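You operate a simulated robot arm through the tools that you are given. There is no shell and no other tool. Be economical: measure what you need, move in short steps, check, and stop when the job is done.

Carry out the task below with a simulated robot arm. There is one attempt and no reset: what you move stays moved.

TASK
Put things in order on the folding table. At the end: the blue ice pack from the folding table stands where the green filter stood; one of the grey cells from the folding table is on top of the green tin (marked "WAX"); the green filter stands where the sanding block stood; the sanding block stands on top of the pile of old newspapers; whatever was shut is shut again. Leave all else as you found it, and nothing knocked over.

The check looks at the end state, three seconds after you hand in, the way a careful person would. Anything else that was tipped, shoved, dropped, spilled or broken makes it a failure.

THE ROBOT
A 7-joint arm with a two-finger parallel gripper, fixed in place. Base frame: the origin is at the foot of the arm, x ahead of it, y to its left, z up; the work surface is at about z = 0. Readings come in mm, rad, newtons and seconds.
With the tool pointing down near the work surface it reaches from about 220 to 580 mm from the base axis. Its first joint turns from -1.152 to 1.152 rad. Payload 2.5 kg.
The TCP is the grasp point between the finger pads, 23 mm short of the fingertips. In the tool frame z runs along the fingers and y along their closing line. The gripper opens to 94 mm. The fingers are 38 mm wide and 10 mm thick; the gripper's body (54 by 96 mm) begins 39 mm behind the TCP.
Orientation is told as [roll, pitch, yaw] about the base's x, y, z axes, in that order, counted from this pose: with the fingers straight down and closing along the base's y, the tool's x points along the base's -x, its y along +y and its z along -z.

THE INTERFACE
- The arm moves only by the tool arm_command. Its argument "deltas" is a list of rows, each a list of 3 entries, a list of its own where there are three numbers: the shift along the base's x, y, z in units of 150 mm (1.0 is 150 mm), then the turn, a rotation vector about the base's x, y, z in units of 60 degrees (1.0 is 60 degrees), then the finger opening in mm, from 0 to 94. In form: [[[x, y, z], [ax, ay, az], hand], ...]. A call has 1 to 8 rows; each row is the pose to reach, as a shift and turn from the pose commanded when the call began. A call with a number of a shift or a turn outside -1 to 1 is refused whole. A row lasts 0.2 s, in which the tool goes at most 50 mm and 0.15 rad; a call with a longer step from one row to the next is refused whole, and so is a gripper value outside its range. Where a pose cannot be reached the arm comes as near as it can. A force on the tool above 40 N (or 10 N above the force at the start of the call, whichever is more), or a blocked arm, ends the call early, and 0.2 s more pass. Each finger travels about 108 mm/s and halts on what it meets, pressing with about 45 N; the grip force reading is that of the motor and also rises with nothing between the fingers. The clock runs only during rows and for 0.2 s after the last one: add rows that repeat a pose to give the fingers time. It gives the time, the measured TCP pose, the force on the tool (base axes), the opening and the grip force at its end, in the units of the frame above (readings bear some noise).
- Cameras (640 x 400 px; columns grow to the right, rows downward): "scene" is fixed at [107.7, -412.7, 523.8]; the picture's right is [0.86, -0.52, 0.00], its down [-0.39, -0.64, -0.66] and it looks along [0.34, 0.57, -0.75] (base axes); focal length 248 px, centre (320, 200). "wrist" rides on the gripper at [86, 16, -75] in the tool frame; the picture's right is [-0.18, 0.98, 0.00], its down [-0.58, -0.11, -0.81] and it looks along [-0.79, -0.15, 0.59] (tool axes); focal length 243 px, centre (320, 200). There is no depth. A picture from a camera that has moved, and an enlarged one, comes with that camera's place and axes in the base frame and with its lens.
- camera(camera): a new picture of that camera. It takes no simulated time.
- close_up(camera, box): a new picture of the part [left, top, right, bottom] of that camera's present view, enlarged. It takes no simulated time.
- close_job(): hands the job in; it is judged then, once.

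Go step by step. Nothing tells you positions but the pictures and the camera data: compare them with the known pose of the tool, close in by small moves and look again before you grip or let go. The budget is 120 turns and 84 pictures, counting those below and the enlarged ones. Unless the task says otherwise, let go and move clear before handing in, and close with one line.

The tools are called after "Request:" as name(argument=value, ...) on one line, values as JSON. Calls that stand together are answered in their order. arm_command: Moves the arm, as the interface text tells. Its arguments: {"type":"object","properties":{"deltas":{"type":"array","items":{"type":"array"}}},"required":["deltas"]} The other tools are called the same way: camera (camera) takes a picture; close_up (camera, box) takes an enlarged picture of a part of a camera's view; close_job () hands the job in.

At the start:

```text
time_s: 0.0
ee_pos: [373.0, -18.4, 282.7]
ee_rot: [-0.001, 0.001, -0.001]
force: [0.6, 0.3, -0.2]
opening: 93.9
gripper_force: 0.0
```

scene: 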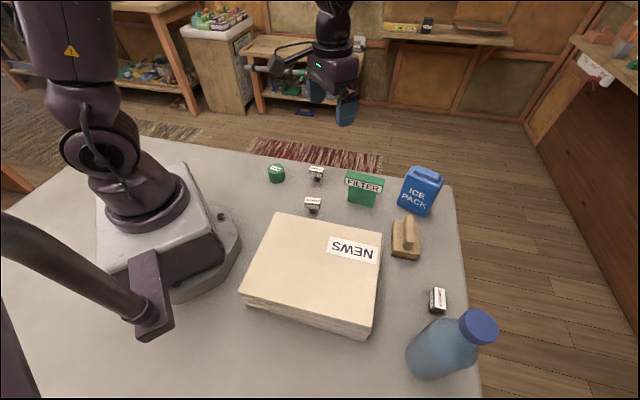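
wrist: 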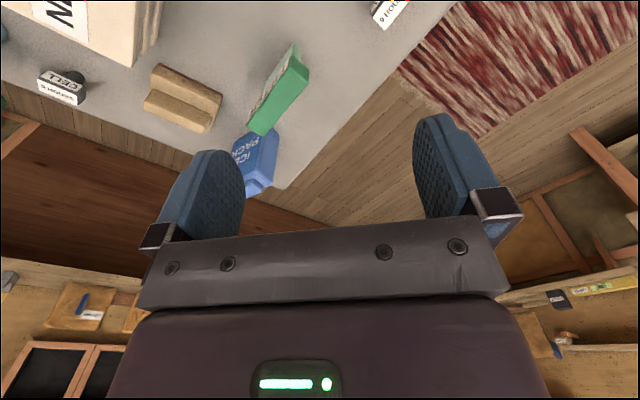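

I see the table with the newspapers, green tin, small cells, green filter, ice pack, sanding block and a bottle. I'll enlarge the scene to measure.

Request:
close_up(camera="scene", box=[250, 150, 350, 220])

Request:
close_up(camera="scene", box=[330, 150, 460, 270])

Request:
close_up(camera="scene", box=[220, 190, 520, 390])

```text
5.71 times, centred on (300, 185) of scene
camera zoom: at [107.7, -412.7, 523.8], right [0.86, -0.52, 0.0], down [-0.39, -0.64, -0.66], along [0.34, 0.57, -0.75], focal length 1419 px, centre (434, 286)
```

zoom: 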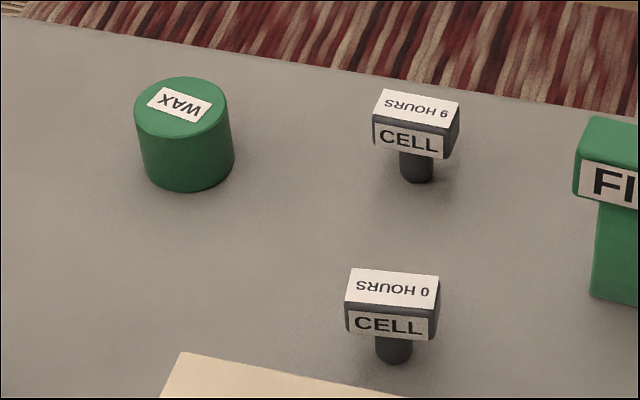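

```text
3.33 times, centred on (395, 210) of scene
camera zoom: at [107.7, -412.7, 523.8], right [0.86, -0.52, 0.0], down [-0.39, -0.64, -0.66], along [0.34, 0.57, -0.75], focal length 828 px, centre (70, 167)
```

zoom: 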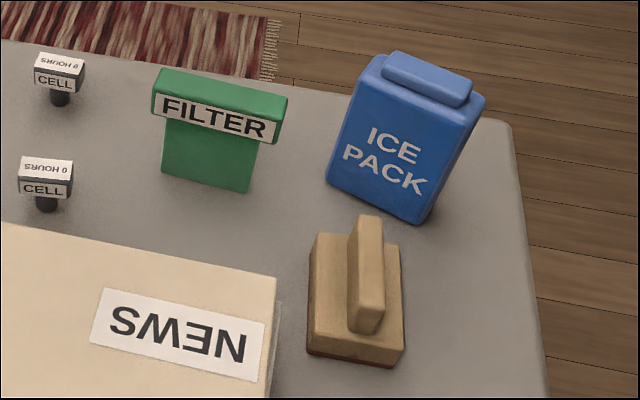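

```text
2.00 times, centred on (370, 290) of scene
camera zoom: at [107.7, -412.7, 523.8], right [0.86, -0.52, 0.0], down [-0.39, -0.64, -0.66], along [0.34, 0.57, -0.75], focal length 497 px, centre (220, 20)
```

zoom: 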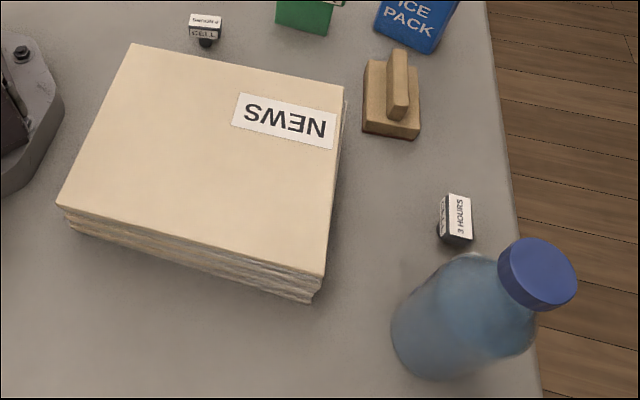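

The main pieces lie at roughly: tin (279,130), cells (378,59) and (306,-42), filter (440,-80), ice pack (549,-168), and sanding block (435,-255). I'll move the wrist camera to get a second view before touching anything.

Request:
arm_command(deltas=[[[-0.12, -0.25, 0.08], [0, 0, 0], 94], [[-0.24, -0.5, 0.16], [0, 0, 0], 94], [[-0.36, -0.75, 0.24], [0, 0, 0], 94], [[-0.48, -1.0, 0.32], [0, 0, 0], 94], [[-0.48, -1.0, 0.32], [0, 0, 0], 94]])

Request:
camera(camera="wrist")

Request:
camera(camera="scene")

```text
time_s: 1.2
ee_pos: [299.7, -170.9, 331.4]
ee_rot: [0.001, 0.0, 0.0]
force: [0.0, 1.4, -0.3]
opening: 94.1
gripper_force: 0.1
```

```text
78 pictures are left
camera wrist: at [212.8, -156.4, 406.7], right [0.18, 0.98, 0.0], down [0.58, -0.11, 0.81], along [0.79, -0.15, -0.59], focal length 243 px, centre (320, 200)
```

wrist: 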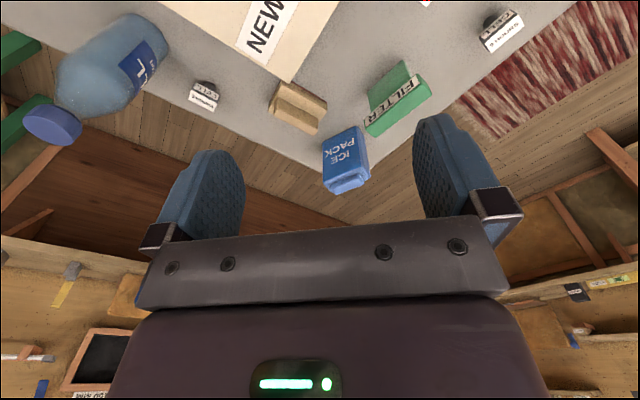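

```text
77 pictures are left
```

scene: 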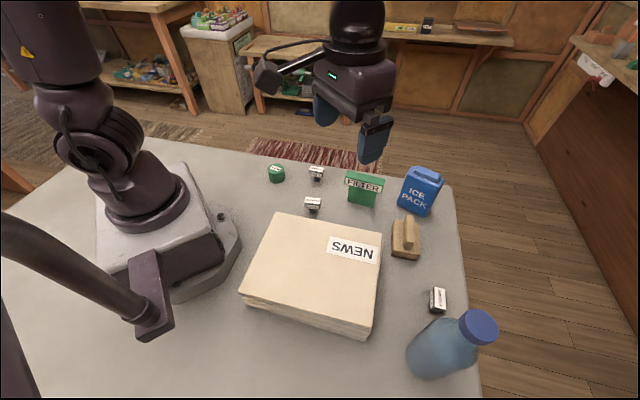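

The wrist view agrees with my estimates. I'll enlarge it for detail.

Request:
close_up(camera="wrist", box=[250, 50, 450, 200])

Request:
close_up(camera="scene", box=[380, 190, 440, 270])

```text
2.67 times, centred on (350, 125) of wrist
camera zoom: at [212.8, -156.4, 406.7], right [0.18, 0.98, 0.0], down [0.58, -0.11, 0.81], along [0.79, -0.15, -0.59], focal length 647 px, centre (240, 400)
```

zoom: 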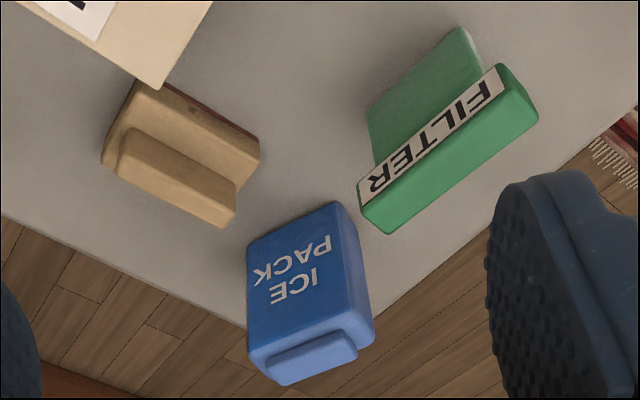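

```text
5.00 times, centred on (410, 230) of scene
camera zoom: at [107.7, -412.7, 523.8], right [0.86, -0.52, 0.0], down [-0.39, -0.64, -0.66], along [0.34, 0.57, -0.75], focal length 1242 px, centre (-130, 50)
```

zoom: 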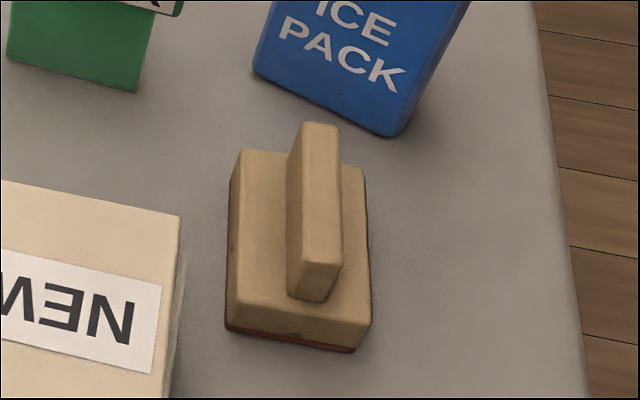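

Sanding block is centred near (449,-239), with its handle about 60 mm high and turned about 47°. I'll move above it with the fingers across the handle.

Request:
arm_command(deltas=[[[0.16, -0.07, -0.16], [0, 0, 0.133], 94], [[0.33, -0.15, -0.33], [0, 0, 0.265], 94], [[0.5, -0.23, -0.5], [0, 0, 0.398], 94], [[0.66, -0.3, -0.66], [0, 0, 0.53], 94], [[0.83, -0.38, -0.83], [0, 0, 0.662], 94], [[0.985, -0.46, -0.98], [0, 0, 0.794], 94], [[0.985, -0.46, -0.98], [0, 0, 0.794], 94]])

Request:
camera(camera="wrist")

Request:
camera(camera="scene")

```text
time_s: 2.8
ee_pos: [450.2, -237.3, 181.5]
ee_rot: [-0.001, 0.002, 0.833]
force: [0.9, 0.0, 0.9]
opening: 94.0
gripper_force: 0.1
```

```text
74 pictures are left
camera wrist: at [380.4, -292.3, 258.4], right [-0.6, 0.8, 0.0], down [0.47, 0.36, 0.81], along [0.64, 0.49, -0.59], focal length 243 px, centre (320, 200)
```

wrist: 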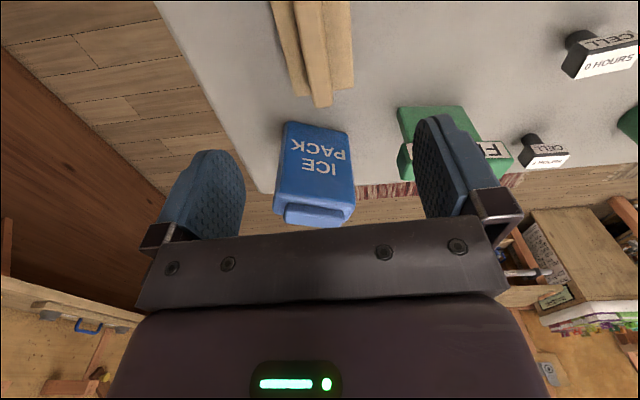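

```text
73 pictures are left
```

scene: 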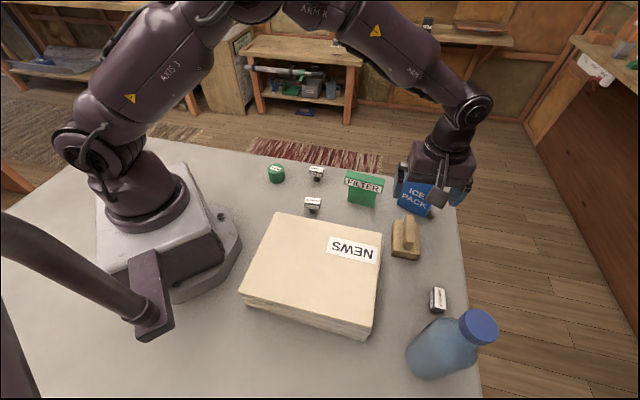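

Request:
close_up(camera="wrist", box=[240, 0, 400, 110])

Request:
close_up(camera="wrist", box=[230, 100, 530, 240])

```text
3.64 times, centred on (320, 55) of wrist
camera zoom: at [380.4, -292.3, 258.4], right [-0.6, 0.8, 0.0], down [0.47, 0.36, 0.81], along [0.64, 0.49, -0.59], focal length 882 px, centre (320, 727)
```

zoom: 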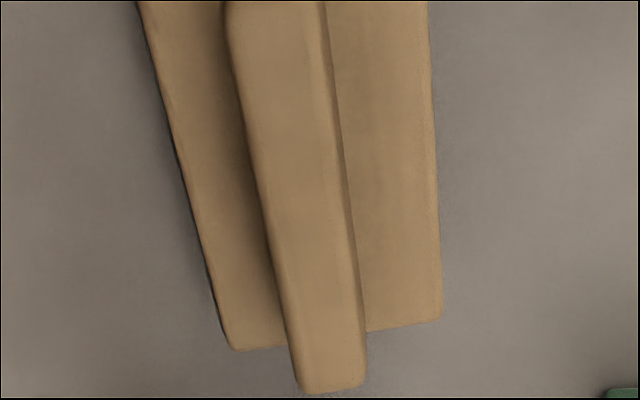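

```text
2.13 times, centred on (380, 170) of wrist
camera zoom: at [380.4, -292.3, 258.4], right [-0.6, 0.8, 0.0], down [0.47, 0.36, 0.81], along [0.64, 0.49, -0.59], focal length 518 px, centre (192, 264)
```

zoom: 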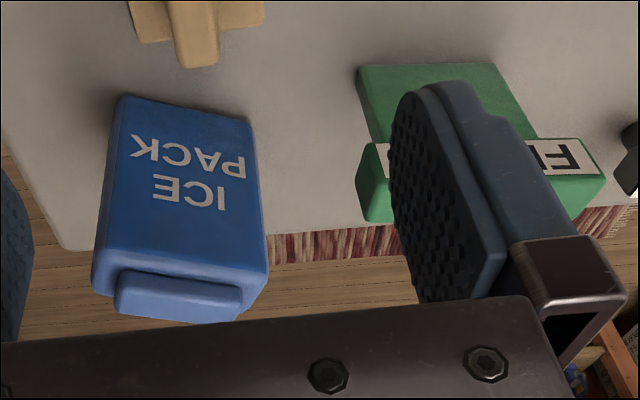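

Handle is centred at (450,-239.5), heading about 46°. The newspaper pile is about 80 mm high with its near corner at (369,-227), so there is clearance. I'll descend with the fingers partly open.

Request:
arm_command(deltas=[[[0, -0.012, -0.27], [0, 0, -0.03], 60], [[0, -0.012, -0.5], [0, 0, -0.03], 60], [[0, -0.012, -0.68], [0, 0, -0.03], 60], [[0, -0.012, -0.8], [0, 0, -0.03], 60], [[0, -0.012, -0.83], [0, 0, -0.03], 60]])

Request:
close_up(camera="scene", box=[350, 150, 490, 270])

```text
time_s: 4.0
ee_pos: [448.6, -239.2, 58.1]
ee_rot: [0.001, 0.0, 0.801]
force: [0.5, -0.7, -0.6]
opening: 60.3
gripper_force: 0.1
```

```text
3.33 times, centred on (420, 210) of scene
camera zoom: at [107.7, -412.7, 523.8], right [0.86, -0.52, 0.0], down [-0.39, -0.64, -0.66], along [0.34, 0.57, -0.75], focal length 828 px, centre (-13, 167)
```

zoom: 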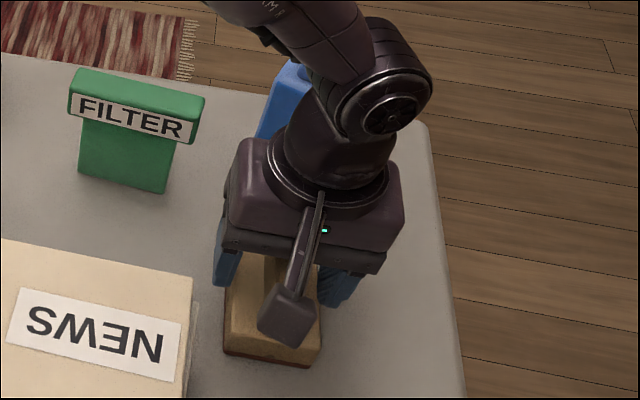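

The fingers straddle the handle with no contact. I'll close them and lift slightly.

Request:
arm_command(deltas=[[[0, 0, 0], [0, 0, 0], 40], [[0, 0, 0], [0, 0, 0], 10], [[0, 0, 0], [0, 0, 0], 5], [[0, 0, 0], [0, 0, 0], 5]])

Request:
arm_command(deltas=[[[0, 0, 0.1], [0, 0, 0], 5], [[0, 0, 0.3], [0, 0, 0], 5], [[0, 0, 0.6], [0, 0, 0], 5], [[0, 0, 0.85], [0, 0, 0], 5], [[0, 0, 0.85], [0, 0, 0], 5]])

Request:
camera(camera="scene")

Request:
camera(camera="wrist")

```text
time_s: 5.0
ee_pos: [448.7, -238.0, 58.4]
ee_rot: [-0.001, 0.0, 0.798]
force: [1.4, 0.0, 0.3]
opening: 17.8
gripper_force: 44.8
```

```text
time_s: 6.2
ee_pos: [448.5, -241.3, 184.8]
ee_rot: [0.001, 0.001, 0.797]
force: [-0.6, -0.6, -1.4]
opening: 17.5
gripper_force: 45.5
```

```text
69 pictures are left
```

scene: 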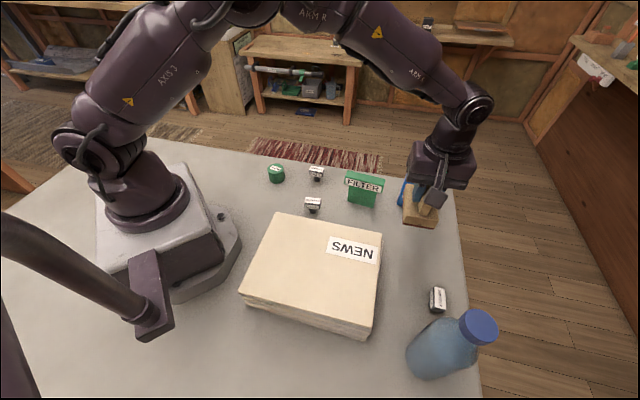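

```text
68 pictures are left
camera wrist: at [375.6, -292.3, 259.8], right [-0.58, 0.82, 0.0], down [0.48, 0.34, 0.81], along [0.66, 0.47, -0.59], focal length 243 px, centre (320, 200)
```

wrist: 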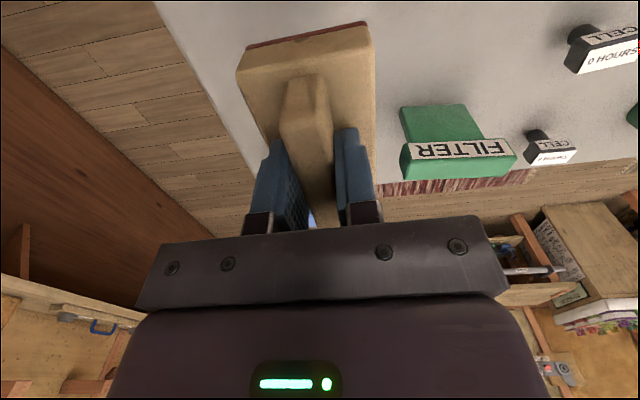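

The block is held. The newspaper top is centred near (220,-206) at z≈80, so I'll carry the block to about (245,-208) above the pile.

Request:
arm_command(deltas=[[[-0.25, 0.03, 0.05], [0, 0, 0], 5], [[-0.5, 0.07, 0.05], [0, 0, 0], 5], [[-0.75, 0.12, 0.05], [0, 0, 0], 5], [[-0.98, 0.16, 0.05], [0, 0, 0], 5], [[-0.98, 0.16, 0.05], [0, 0, 0], 5]])

Request:
arm_command(deltas=[[[-0.17, 0.03, 0], [0, 0, 0], 5], [[-0.35, 0.05, 0], [0, 0, 0], 5], [[-0.35, 0.05, 0], [0, 0, 0], 5]])

Request:
camera(camera="scene")

Request:
camera(camera="wrist")

```text
time_s: 7.4
ee_pos: [299.9, -216.2, 193.8]
ee_rot: [0.0, 0.001, 0.799]
force: [-0.2, 0.1, -0.4]
opening: 17.8
gripper_force: 44.6
```

```text
time_s: 8.2
ee_pos: [246.8, -209.5, 192.6]
ee_rot: [-0.001, 0.0, 0.798]
force: [-0.3, 0.6, -1.3]
opening: 17.6
gripper_force: 44.8
```

```text
67 pictures are left
```

scene: 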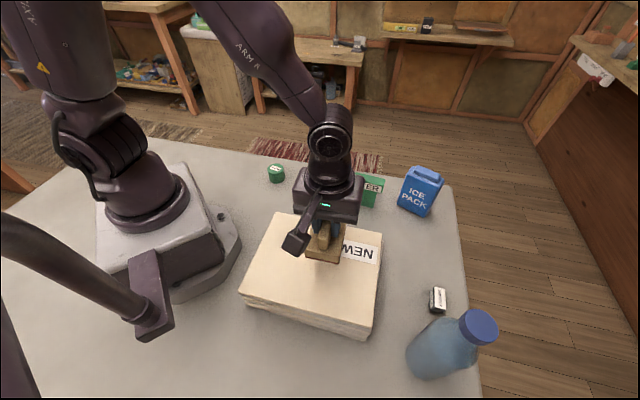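

```text
66 pictures are left
camera wrist: at [175.4, -261.2, 267.6], right [-0.58, 0.82, 0.0], down [0.48, 0.34, 0.81], along [0.66, 0.46, -0.59], focal length 243 px, centre (320, 200)
```

wrist: 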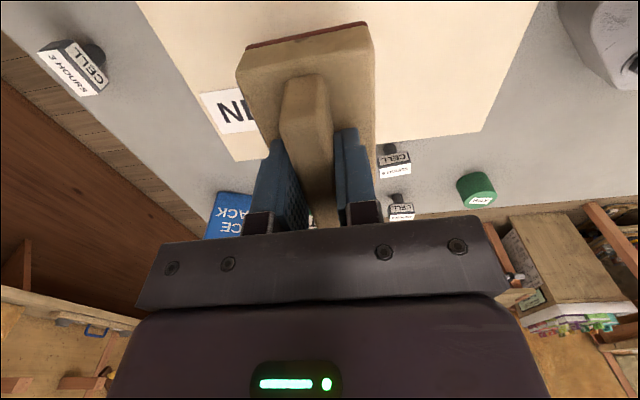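

The block is above the pile, well inside its edges. I'll descend and finish slowly, feeling for contact near TCP z≈138.

Request:
arm_command(deltas=[[[0, 0, -0.15], [0, 0, 0], 5], [[0, 0, -0.24], [0, 0, 0], 5], [[0, 0, -0.27], [0, 0, 0], 5], [[0, 0, -0.29], [0, 0, 0], 5], [[0, 0, -0.31], [0, 0, 0], 5], [[0, 0, -0.325], [0, 0, 0], 5], [[0, 0, -0.34], [0, 0, 0], 5], [[0, 0, -0.355], [0, 0, 0], 5]])

Request:
close_up(camera="scene", box=[230, 180, 400, 350])

```text
time_s: 9.8
ee_pos: [248.3, -207.8, 144.3]
ee_rot: [0.002, 0.001, 0.802]
force: [-2.7, 0.0, 6.0]
opening: 17.2
gripper_force: 44.9
stopped in row 8: the force on the tool passed its limit (the readings are from after the stop); the commanded pose is now the measured one
```

```text
2.35 times, centred on (315, 265) of scene
camera zoom: at [107.7, -412.7, 523.8], right [0.86, -0.52, 0.0], down [-0.39, -0.64, -0.66], along [0.34, 0.57, -0.75], focal length 584 px, centre (332, 47)
```

zoom: 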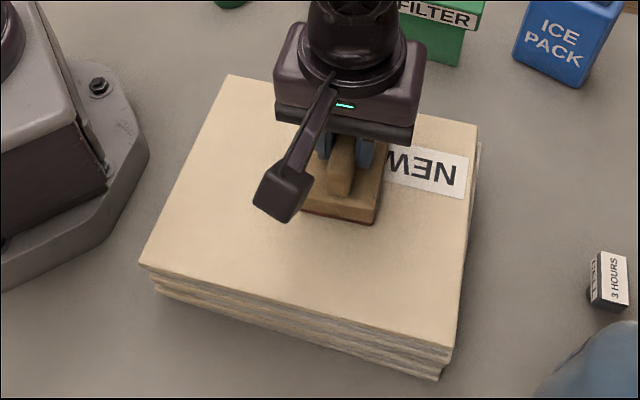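

Contact is made at TCP z=144, so the pile is about 86 mm high and the block is resting on it. I'll release and rise.

Request:
arm_command(deltas=[[[0, 0, 0], [0, 0, 0], 30], [[0, 0, 0], [0, 0, 0], 50], [[0, 0, 0], [0, 0, 0], 50], [[0, 0, 0.2], [0, 0, 0], 50], [[0, 0, 0.5], [0, 0, 0], 50], [[0, 0, 0.7], [0, 0, 0], 50], [[0, 0, 0.7], [0, 0, 0], 50]])

Request:
close_up(camera="scene", box=[230, 130, 460, 350])

```text
time_s: 11.4
ee_pos: [248.6, -208.5, 250.0]
ee_rot: [0.002, 0.002, 0.802]
force: [0.1, 0.6, 0.5]
opening: 49.8
gripper_force: 0.1
```

```text
1.82 times, centred on (345, 240) of scene
camera zoom: at [107.7, -412.7, 523.8], right [0.86, -0.52, 0.0], down [-0.39, -0.64, -0.66], along [0.34, 0.57, -0.75], focal length 452 px, centre (274, 127)
```

zoom: 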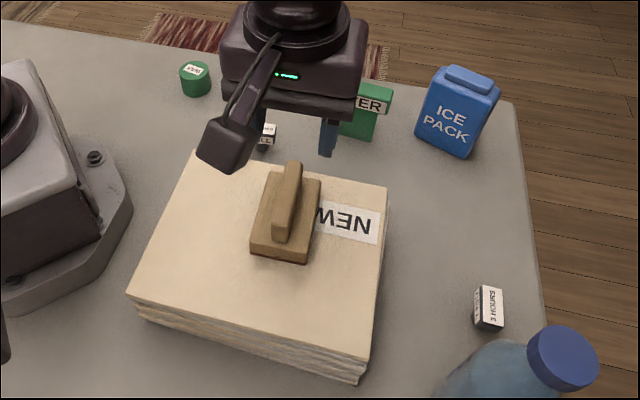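

The sanding block stands squarely on the newspapers. Next is the filter: I'll go above (440,-78) and turn the closing line across its thickness (yaw about -49°).

Request:
arm_command(deltas=[[[0.1, 0.06, 0], [0, 0, -0.135], 94], [[0.2, 0.12, 0], [0, 0, -0.27], 94], [[0.3, 0.18, 0], [0, 0, -0.405], 94], [[0.4, 0.25, 0], [0, 0, -0.54], 94], [[0.5, 0.31, 0], [0, 0, -0.675], 94], [[0.6, 0.38, 0], [0, 0, -0.81], 94]])

Request:
arm_command(deltas=[[[0.1, 0.08, -0.04], [0, 0, -0.13], 94], [[0.2, 0.16, -0.08], [0, 0, -0.26], 94], [[0.3, 0.24, -0.12], [0, 0, -0.39], 94], [[0.42, 0.32, -0.16], [0, 0, -0.52], 94], [[0.54, 0.41, -0.2], [0, 0, -0.65], 94], [[0.66, 0.5, -0.24], [0, 0, -0.77], 94], [[0.66, 0.5, -0.24], [0, 0, -0.77], 94]])

Request:
camera(camera="wrist")

Request:
camera(camera="scene")

```text
time_s: 12.8
ee_pos: [339.3, -150.7, 248.5]
ee_rot: [0.002, 0.003, -0.052]
force: [-0.5, -0.4, -0.3]
opening: 94.0
gripper_force: 0.1
```

```text
time_s: 14.4
ee_pos: [438.3, -75.9, 214.2]
ee_rot: [0.001, 0.0, -0.855]
force: [-0.2, -0.8, -0.6]
opening: 94.0
gripper_force: 0.0
```

```text
63 pictures are left
camera wrist: at [393.5, -1.2, 289.4], right [0.86, 0.51, 0.0], down [0.3, -0.51, 0.81], along [0.41, -0.69, -0.59], focal length 243 px, centre (320, 200)
```

wrist: 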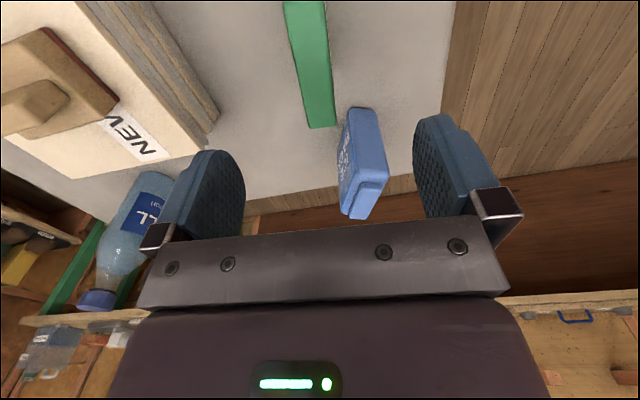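

```text
62 pictures are left
```

scene: 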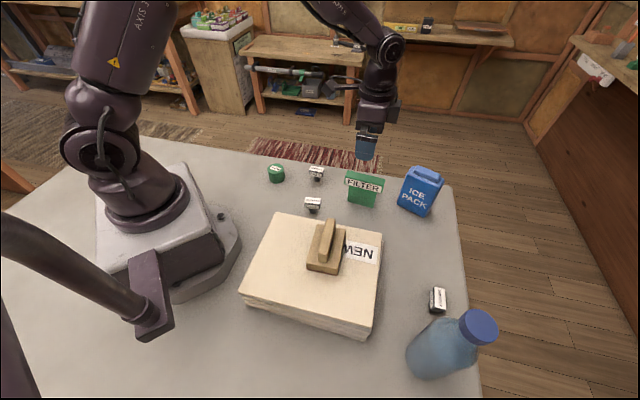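

Request:
close_up(camera="wrist", box=[240, 0, 400, 140])

Request:
close_up(camera="scene", box=[335, 155, 395, 215])

```text
2.86 times, centred on (320, 70) of wrist
camera zoom: at [393.5, -1.2, 289.4], right [0.86, 0.51, 0.0], down [0.3, -0.51, 0.81], along [0.41, -0.69, -0.59], focal length 693 px, centre (320, 571)
```

zoom: 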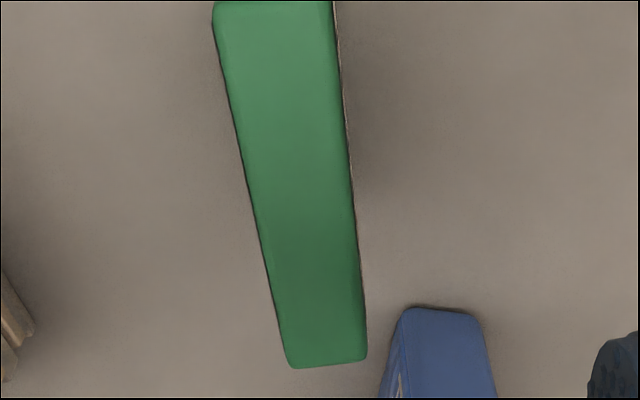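

```text
6.67 times, centred on (365, 185) of scene
camera zoom: at [107.7, -412.7, 523.8], right [0.86, -0.52, 0.0], down [-0.39, -0.64, -0.66], along [0.34, 0.57, -0.75], focal length 1656 px, centre (20, 300)
```

zoom: 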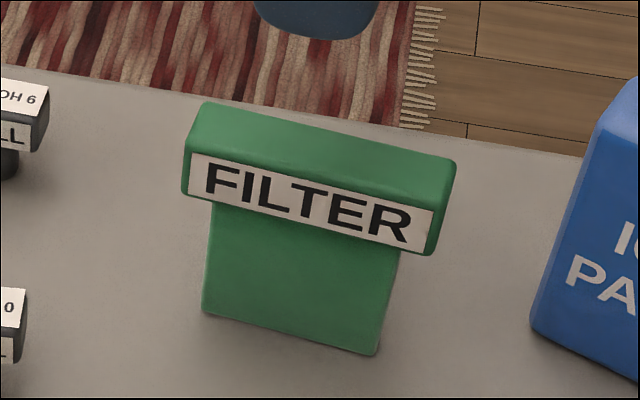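

The filter head is about 97×25 mm, its top is at z≈98, and it is centred near (437,-84). I'll grip across the head at z≈84.

Request:
arm_command(deltas=[[[-0.007, -0.053, -0.2], [0, 0, -0.02], 75], [[-0.007, -0.053, -0.45], [0, 0, -0.02], 70], [[-0.007, -0.053, -0.55], [0, 0, -0.02], 70], [[-0.007, -0.053, -0.55], [0, 0, -0.02], 70]])

Request:
close_up(camera="scene", box=[320, 130, 440, 220])

Request:
camera(camera="wrist")

```text
time_s: 15.4
ee_pos: [438.2, -84.9, 130.6]
ee_rot: [0.001, 0.0, -0.877]
force: [0.3, 0.4, 0.4]
opening: 70.0
gripper_force: 0.0
```

```text
4.44 times, centred on (380, 175) of scene
camera zoom: at [107.7, -412.7, 523.8], right [0.86, -0.52, 0.0], down [-0.39, -0.64, -0.66], along [0.34, 0.57, -0.75], focal length 1104 px, centre (53, 311)
```

zoom: 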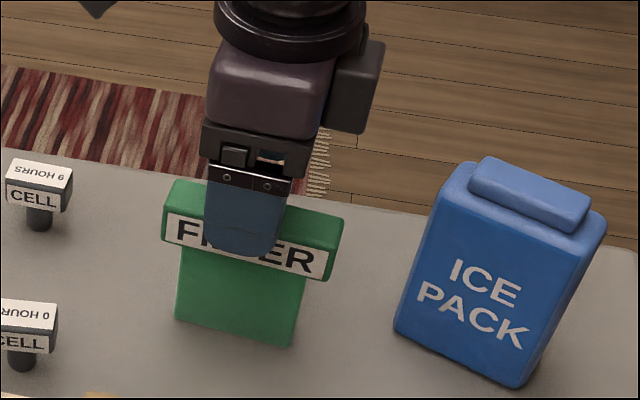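

```text
58 pictures are left
camera wrist: at [394.4, -8.5, 205.8], right [0.87, 0.49, 0.0], down [0.29, -0.52, 0.81], along [0.39, -0.7, -0.59], focal length 243 px, centre (320, 200)
```

wrist: 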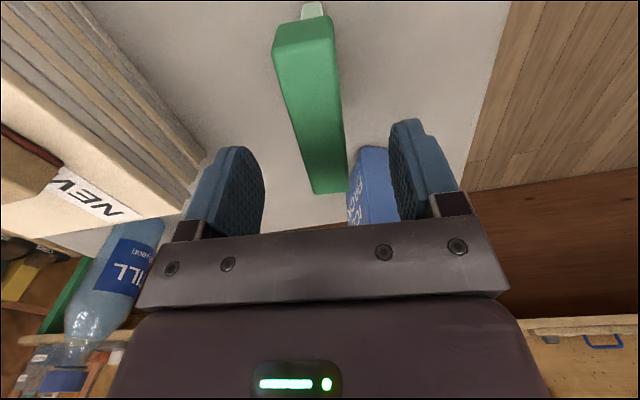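

The filter is centred between the fingers, at (438,-86). I'll correct the yaw slightly, descend and grip.

Request:
arm_command(deltas=[[[0, -0.003, -0.15], [0, 0, -0.035], 70], [[0, -0.003, -0.29], [0, 0, -0.035], 70], [[0, -0.003, -0.31], [0, 0, -0.035], 70], [[0, -0.003, -0.31], [0, 0, -0.035], 40], [[0, -0.003, -0.31], [0, 0, -0.035], 10], [[0, -0.003, -0.31], [0, 0, -0.035], 10], [[0, -0.003, -0.31], [0, 0, -0.035], 10]])

Request:
close_up(camera="scene", box=[320, 130, 440, 220])

```text
time_s: 17.0
ee_pos: [437.6, -83.9, 84.8]
ee_rot: [-0.001, 0.002, -0.914]
force: [0.1, -0.6, 0.0]
opening: 26.5
gripper_force: 45.0
```

```text
4.44 times, centred on (380, 175) of scene
camera zoom: at [107.7, -412.7, 523.8], right [0.86, -0.52, 0.0], down [-0.39, -0.64, -0.66], along [0.34, 0.57, -0.75], focal length 1104 px, centre (53, 311)
```

zoom: 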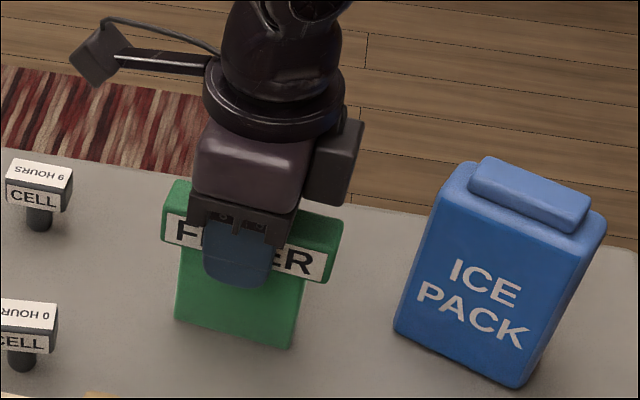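

The filter is gripped. I'll lift it and carry it to the old sanding block spot at (450,-239).

Request:
arm_command(deltas=[[[0, 0, 0.1], [0, 0, 0], 10], [[0, 0, 0.4], [0, 0, 0], 10], [[0, 0, 0.7], [0, 0, 0], 10], [[0.0, -0.3, 0.7], [0, 0, 0], 10], [[0.04, -0.6, 0.7], [0, 0, 0], 10], [[0.08, -0.85, 0.7], [0, 0, 0], 10], [[0.08, -1.0, 0.7], [0, 0, 0], 10], [[0.08, -1.0, 0.7], [0, 0, 0], 10]])

Request:
camera(camera="scene")

Request:
camera(camera="wrist")

```text
time_s: 18.8
ee_pos: [449.7, -233.7, 189.8]
ee_rot: [0.002, 0.002, -0.913]
force: [-0.7, 0.0, -1.5]
opening: 26.5
gripper_force: 44.8
```

```text
56 pictures are left
```

scene: 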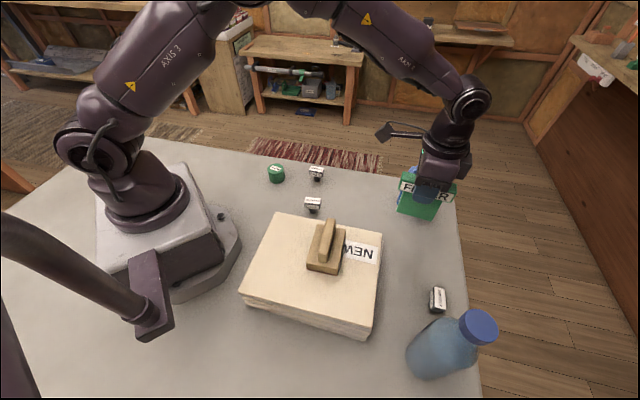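

```text
55 pictures are left
camera wrist: at [409.5, -156.9, 265.6], right [0.89, 0.46, 0.0], down [0.27, -0.53, 0.81], along [0.37, -0.72, -0.59], focal length 243 px, centre (320, 200)
```

wrist: 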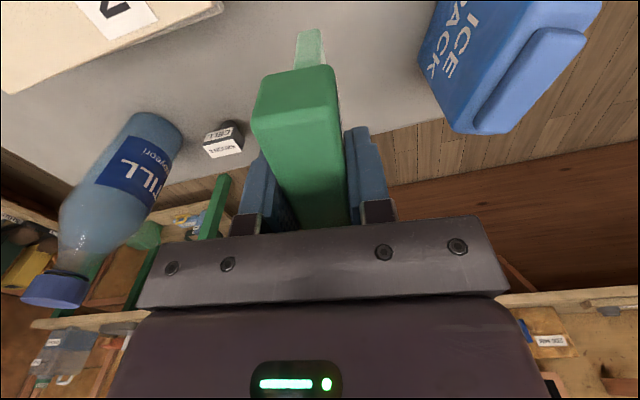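

Held upright and clear of the ice pack. I'll shift the last 5 mm and lower it to contact at about z=85.

Request:
arm_command(deltas=[[[0, -0.035, -0.1], [0, 0, 0], 10], [[0, -0.035, -0.35], [0, 0, 0], 10], [[0, -0.035, -0.55], [0, 0, 0], 10], [[0, -0.035, -0.65], [0, 0, 0], 10], [[0, -0.035, -0.68], [0, 0, 0], 10], [[0, -0.035, -0.695], [0, 0, 0], 10], [[0, -0.035, -0.705], [0, 0, 0], 10], [[0, -0.035, -0.71], [0, 0, 0], 10]])

Request:
close_up(camera="scene", box=[340, 150, 480, 290])

```text
time_s: 20.6
ee_pos: [448.1, -238.9, 83.8]
ee_rot: [0.004, 0.002, -0.911]
force: [-7.2, 6.3, 27.5]
opening: 26.9
gripper_force: 45.2
```

```text
2.86 times, centred on (410, 220) of scene
camera zoom: at [107.6, -412.6, 523.8], right [0.86, -0.52, 0.0], down [-0.39, -0.64, -0.66], along [0.34, 0.57, -0.75], focal length 710 px, centre (63, 143)
```

zoom: 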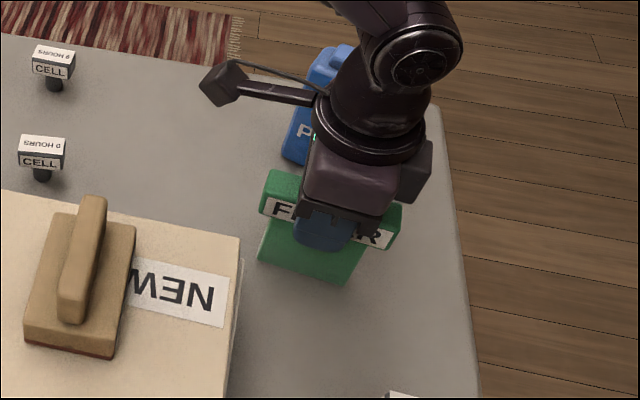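

It rests firmly on the table. I'll ease off, release and rise.

Request:
arm_command(deltas=[[[0, 0, 0.008], [0, 0, 0], 27], [[0, 0, 0.008], [0, 0, 0], 40], [[0, 0, 0.008], [0, 0, 0], 60], [[0, 0, 0.008], [0, 0, 0], 65], [[0, 0, 0.25], [0, 0, 0], 65], [[0, 0, 0.55], [0, 0, 0], 65], [[0, 0, 0.85], [0, 0, 0], 65], [[0, 0, 0.85], [0, 0, 0], 65]])

Request:
camera(camera="wrist")

Request:
close_up(camera="scene", box=[340, 150, 480, 290])

```text
time_s: 22.4
ee_pos: [447.9, -242.7, 209.6]
ee_rot: [0.001, 0.002, -0.913]
force: [-0.2, -0.2, -0.4]
opening: 64.9
gripper_force: 0.1
```

```text
53 pictures are left
camera wrist: at [408.2, -165.2, 284.6], right [0.89, 0.46, 0.0], down [0.27, -0.53, 0.81], along [0.37, -0.72, -0.59], focal length 243 px, centre (320, 200)
```

wrist: 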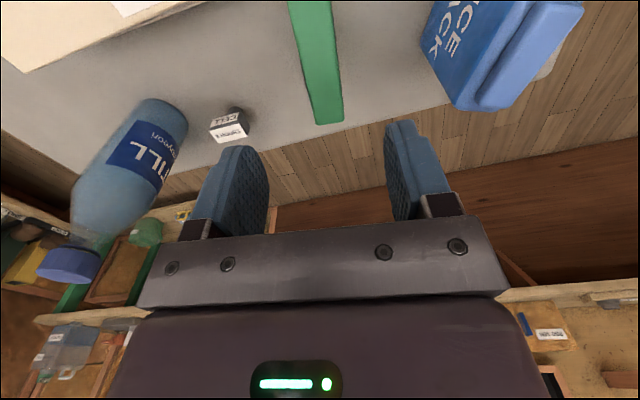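

```text
2.86 times, centred on (410, 220) of scene
camera zoom: at [107.7, -412.7, 523.8], right [0.86, -0.52, 0.0], down [-0.39, -0.64, -0.66], along [0.34, 0.57, -0.75], focal length 710 px, centre (63, 143)
```

zoom: 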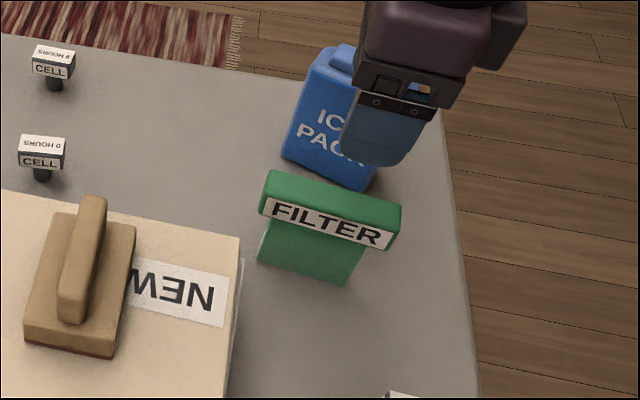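

The filter stands well. Now I'll move back from the ice pack for a good wrist view.

Request:
arm_command(deltas=[[[0.05, 0.25, 0.1], [0, 0, -0.07], 90], [[0.15, 0.5, 0.2], [0, 0, -0.14], 90], [[0.25, 0.75, 0.25], [0, 0, -0.218], 90], [[0.35, 0.9, 0.25], [0, 0, -0.218], 90], [[0.35, 0.9, 0.25], [0, 0, -0.218], 90]])

Request:
camera(camera="wrist")

Request:
close_up(camera="scene", box=[385, 150, 465, 230])

```text
time_s: 23.6
ee_pos: [500.8, -104.0, 247.7]
ee_rot: [0.002, 0.002, -1.141]
force: [0.2, -1.0, 0.9]
opening: 90.1
gripper_force: 0.1
```

```text
51 pictures are left
camera wrist: at [479.8, -20.3, 323.6], right [0.97, 0.24, 0.0], down [0.14, -0.58, 0.81], along [0.2, -0.78, -0.59], focal length 243 px, centre (320, 200)
```

wrist: 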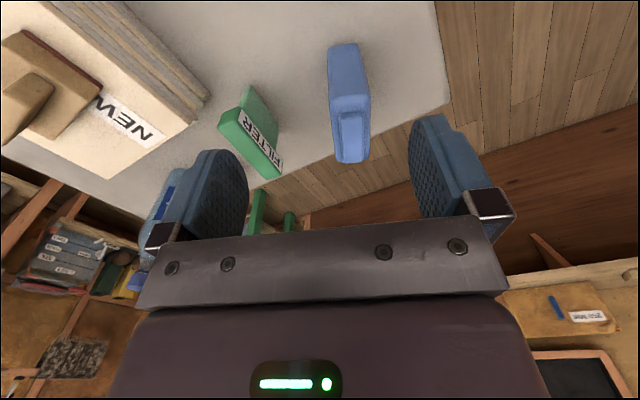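

```text
5.00 times, centred on (425, 190) of scene
camera zoom: at [107.7, -412.7, 523.8], right [0.86, -0.52, 0.0], down [-0.39, -0.64, -0.66], along [0.34, 0.57, -0.75], focal length 1242 px, centre (-205, 250)
```

zoom: 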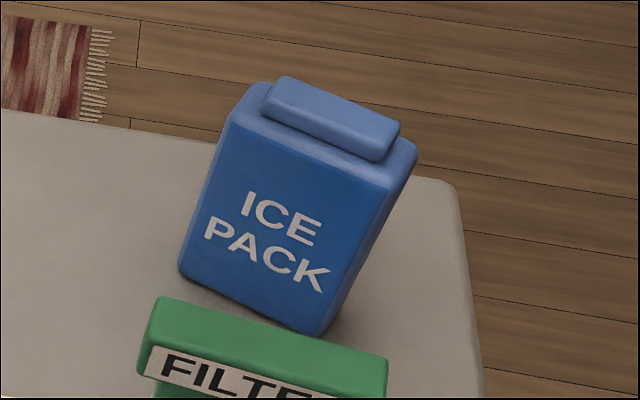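

Request:
close_up(camera="wrist", box=[270, 20, 450, 180])

```text
2.50 times, centred on (360, 100) of wrist
camera zoom: at [479.8, -20.3, 323.6], right [0.97, 0.24, 0.0], down [0.14, -0.58, 0.81], along [0.2, -0.78, -0.59], focal length 606 px, centre (220, 450)
```

zoom: 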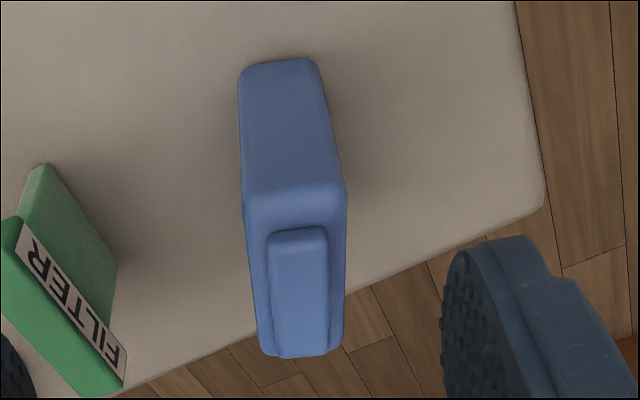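

The ice pack is centred near (552,-169), about 35 mm thick, with its top at about 127 mm and heading about -68°. I'll go above it and check again before descending.

Request:
arm_command(deltas=[[[0.16, -0.2, -0.1], [0, 0, -0.02], 85], [[0.32, -0.385, -0.2], [0, 0, -0.04], 85], [[0.32, -0.385, -0.33], [0, 0, -0.04], 85], [[0.32, -0.385, -0.33], [0, 0, -0.04], 85]])

Request:
camera(camera="wrist")

Request:
close_up(camera="scene", box=[380, 120, 480, 230])

```text
time_s: 24.6
ee_pos: [549.4, -162.8, 198.9]
ee_rot: [0.001, 0.003, -1.182]
force: [-0.1, 0.3, 0.4]
opening: 85.1
gripper_force: 0.0
```

```text
48 pictures are left
camera wrist: at [531.2, -78.6, 274.3], right [0.98, 0.2, 0.0], down [0.12, -0.58, 0.81], along [0.16, -0.79, -0.59], focal length 243 px, centre (320, 200)
```

wrist: 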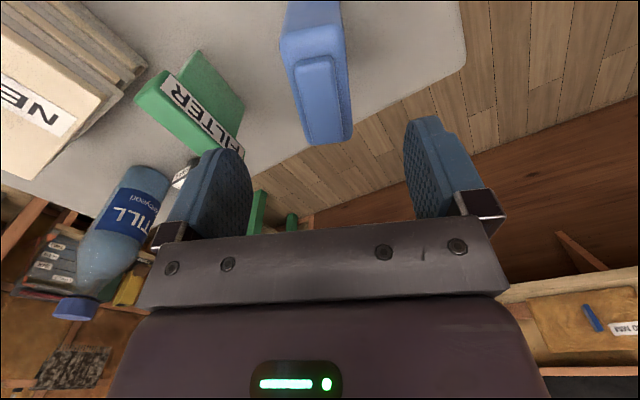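

```text
3.64 times, centred on (430, 175) of scene
camera zoom: at [107.7, -412.7, 523.8], right [0.86, -0.52, 0.0], down [-0.39, -0.64, -0.66], along [0.34, 0.57, -0.75], focal length 903 px, centre (-80, 291)
```

zoom: 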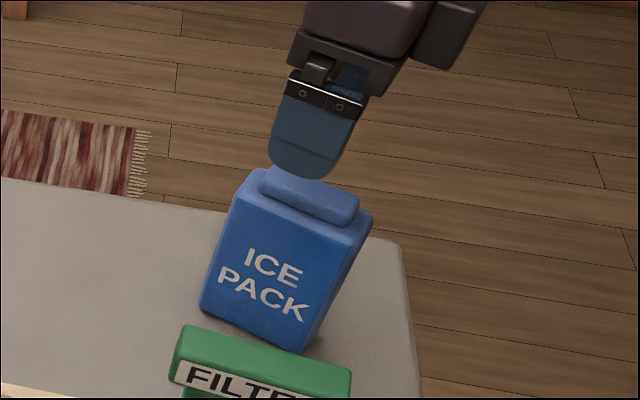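

The ice pack is centred between the fingers. I'll make a small yaw correction and descend to z≈100.

Request:
arm_command(deltas=[[[0, 0, -0.25], [0, 0, -0.03], 85], [[0, 0, -0.45], [0, 0, -0.03], 85], [[0, 0, -0.6], [0, 0, -0.03], 85], [[0, 0, -0.66], [0, 0, -0.03], 85], [[0, 0, -0.66], [0, 0, -0.03], 85]])

Request:
camera(camera="wrist")

Request:
close_up(camera="scene", box=[380, 120, 480, 230])

```text
time_s: 25.8
ee_pos: [549.2, -163.2, 99.9]
ee_rot: [0.003, 0.001, -1.214]
force: [-1.4, -0.2, -0.1]
opening: 85.4
gripper_force: 0.1
```

```text
46 pictures are left
camera wrist: at [533.8, -77.5, 174.6], right [0.99, 0.17, 0.0], down [0.1, -0.58, 0.81], along [0.14, -0.79, -0.59], focal length 243 px, centre (320, 200)
```

wrist: 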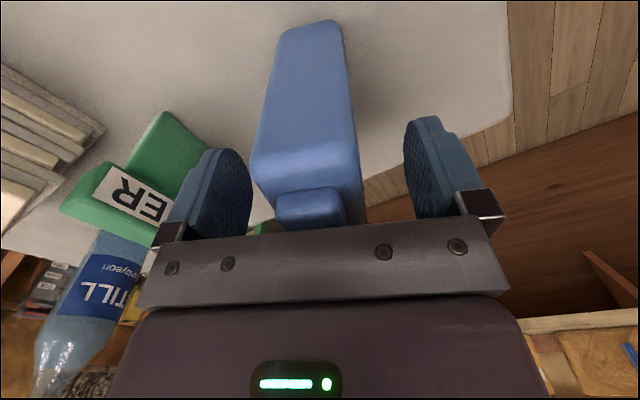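

```text
3.64 times, centred on (430, 175) of scene
camera zoom: at [107.7, -412.7, 523.8], right [0.86, -0.52, 0.0], down [-0.39, -0.64, -0.66], along [0.34, 0.57, -0.75], focal length 903 px, centre (-80, 291)
```

zoom: 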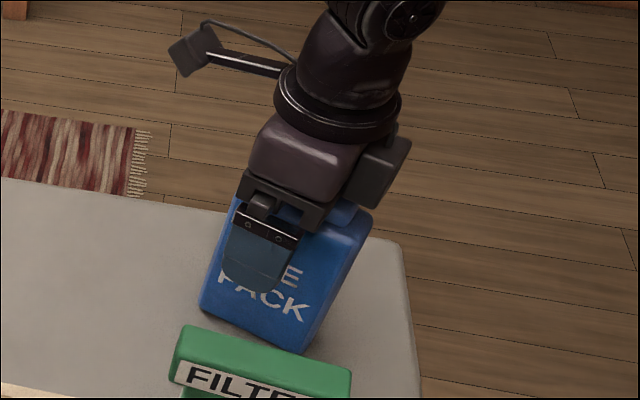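

Centred. Closing the grip.

Request:
arm_command(deltas=[[[0, 0, 0], [0, 0, 0], 55], [[0, 0, 0], [0, 0, 0], 40], [[0, 0, 0], [0, 0, 0], 20], [[0, 0, 0], [0, 0, 0], 20], [[0, 0, 0], [0, 0, 0], 20]])

Request:
arm_command(deltas=[[[0, 0, 0.05], [0, 0, 0], 20], [[0, 0, 0.2], [0, 0, 0], 20], [[0, 0, 0.2], [0, 0, 0], 20]])

Request:
camera(camera="scene")

```text
time_s: 27.0
ee_pos: [548.9, -163.0, 99.4]
ee_rot: [0.001, 0.002, -1.212]
force: [0.6, -0.6, 0.2]
opening: 39.7
gripper_force: 43.8
```

```text
time_s: 27.8
ee_pos: [549.5, -163.4, 129.4]
ee_rot: [-0.001, 0.004, -1.213]
force: [-0.1, 0.6, -4.0]
opening: 39.9
gripper_force: 44.6
```

```text
44 pictures are left
```

scene: 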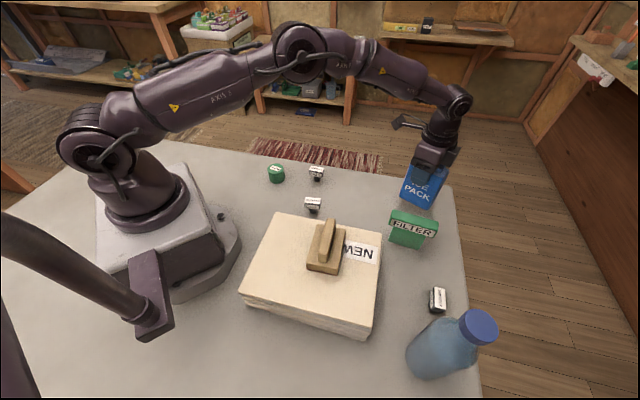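

The ice pack is lifted cleanly. I'll carry it to the filter's old spot at (438,-86), turning it to the filter's heading.

Request:
arm_command(deltas=[[[0, 0, 0.2], [0, 0, 0], 20], [[-0.19, 0.14, 0.2], [0, 0, 0.07], 20], [[-0.38, 0.28, 0.2], [0, 0, 0.14], 20], [[-0.58, 0.42, 0.2], [0, 0, 0.21], 20], [[-0.775, 0.559, 0.2], [0, 0, 0.285], 20], [[-0.775, 0.559, 0.2], [0, 0, 0.285], 20]])

Request:
camera(camera="scene")

Request:
camera(camera="wrist")

```text
time_s: 29.2
ee_pos: [431.4, -78.9, 158.7]
ee_rot: [0.001, 0.002, -0.915]
force: [0.6, -0.1, -3.2]
opening: 39.7
gripper_force: 45.4
```

```text
43 pictures are left
```

scene: 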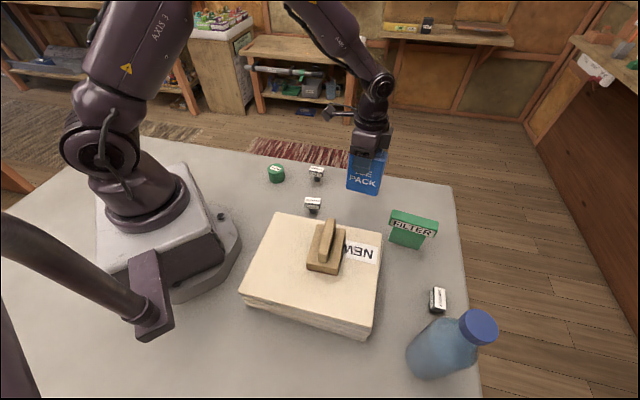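

```text
42 pictures are left
camera wrist: at [391.7, -1.0, 234.1], right [0.89, 0.45, 0.0], down [0.27, -0.53, 0.81], along [0.37, -0.72, -0.59], focal length 243 px, centre (320, 200)
```

wrist: 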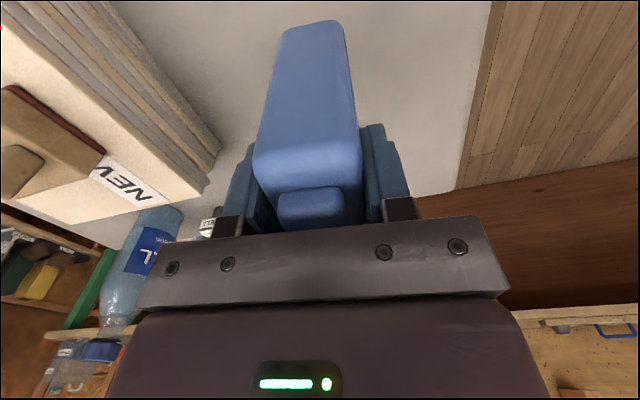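

Lowering to contact at about z=99.5.

Request:
arm_command(deltas=[[[0.005, 0, -0.2], [0, 0, 0], 20], [[0.005, 0, -0.3], [0, 0, 0], 20], [[0.005, 0, -0.35], [0, 0, 0], 20], [[0.005, 0, -0.37], [0, 0, 0], 20], [[0.005, 0, -0.38], [0, 0, 0], 20], [[0.005, 0, -0.39], [0, 0, 0], 20], [[0.005, 0, -0.395], [0, 0, 0], 20], [[0.005, 0, -0.4], [0, 0, 0], 20]])

Request:
close_up(camera="scene", box=[300, 100, 440, 230])

```text
time_s: 31.0
ee_pos: [434.2, -78.0, 99.0]
ee_rot: [0.001, 0.002, -0.912]
force: [-2.5, 0.3, 3.7]
opening: 39.7
gripper_force: 45.2
```

```text
3.08 times, centred on (370, 165) of scene
camera zoom: at [107.7, -412.7, 523.8], right [0.86, -0.52, 0.0], down [-0.39, -0.64, -0.66], along [0.34, 0.57, -0.75], focal length 764 px, centre (166, 308)
```

zoom: 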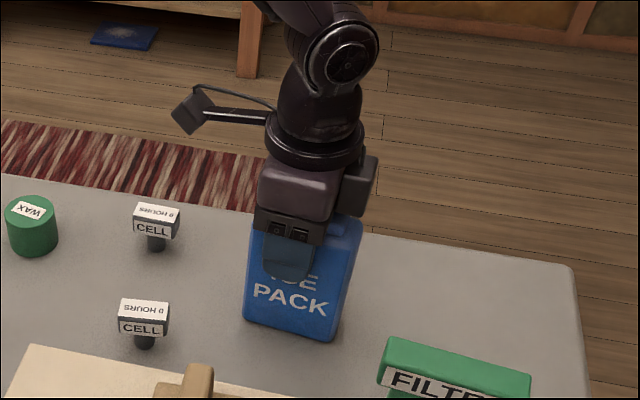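

It touches down lightly. Releasing and rising.

Request:
arm_command(deltas=[[[0, 0, 0], [0, 0, 0], 50], [[0, 0, 0], [0, 0, 0], 70], [[0, 0, 0], [0, 0, 0], 80], [[0, 0, 0.1], [0, 0, 0], 80], [[0, 0, 0.4], [0, 0, 0], 80], [[0, 0, 0.7], [0, 0, 0], 80], [[0, 0, 0.9], [0, 0, 0], 80], [[0, 0, 0.9], [0, 0, 0], 80]])

Request:
camera(camera="scene")

```text
time_s: 32.8
ee_pos: [433.1, -76.3, 234.2]
ee_rot: [0.001, 0.002, -0.913]
force: [-0.3, -0.2, 0.5]
opening: 80.1
gripper_force: 0.1
```

```text
40 pictures are left
```

scene: 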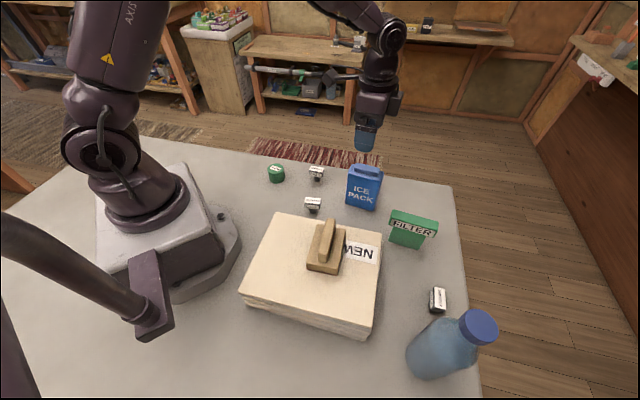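

The ice pack is in place. Next is the cell near (379,61): I'll look at it with the wrist camera.

Request:
arm_command(deltas=[[[-0.13, 0.25, 0], [0, 0, 0.02], 60], [[-0.26, 0.5, 0], [0, 0, 0.04], 60], [[-0.39, 0.75, -0.1], [0, 0, 0.06], 60], [[-0.52, 1.0, -0.23], [0, 0, 0.06], 60], [[-0.52, 1.0, -0.23], [0, 0, 0.06], 60]])

Request:
camera(camera="wrist")

Request:
close_up(camera="scene", box=[260, 140, 350, 220])

```text
time_s: 34.0
ee_pos: [355.6, 69.6, 201.4]
ee_rot: [0.002, 0.0, -0.853]
force: [0.5, 0.3, 0.0]
opening: 60.0
gripper_force: 0.1
```

```text
39 pictures are left
camera wrist: at [310.7, 144.8, 275.4], right [0.86, 0.51, 0.0], down [0.3, -0.51, 0.81], along [0.41, -0.69, -0.59], focal length 243 px, centre (320, 200)
```

wrist: 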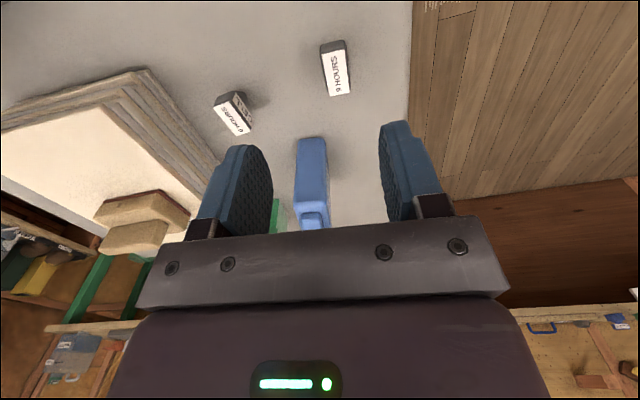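

```text
5.00 times, centred on (305, 180) of scene
camera zoom: at [107.7, -412.7, 523.8], right [0.86, -0.52, 0.0], down [-0.39, -0.64, -0.66], along [0.34, 0.57, -0.75], focal length 1242 px, centre (395, 300)
```

zoom: 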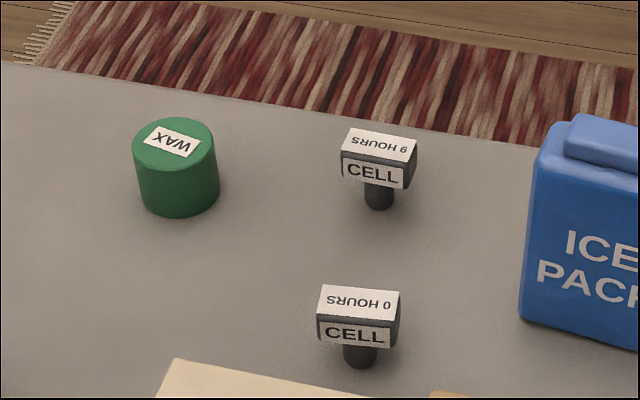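

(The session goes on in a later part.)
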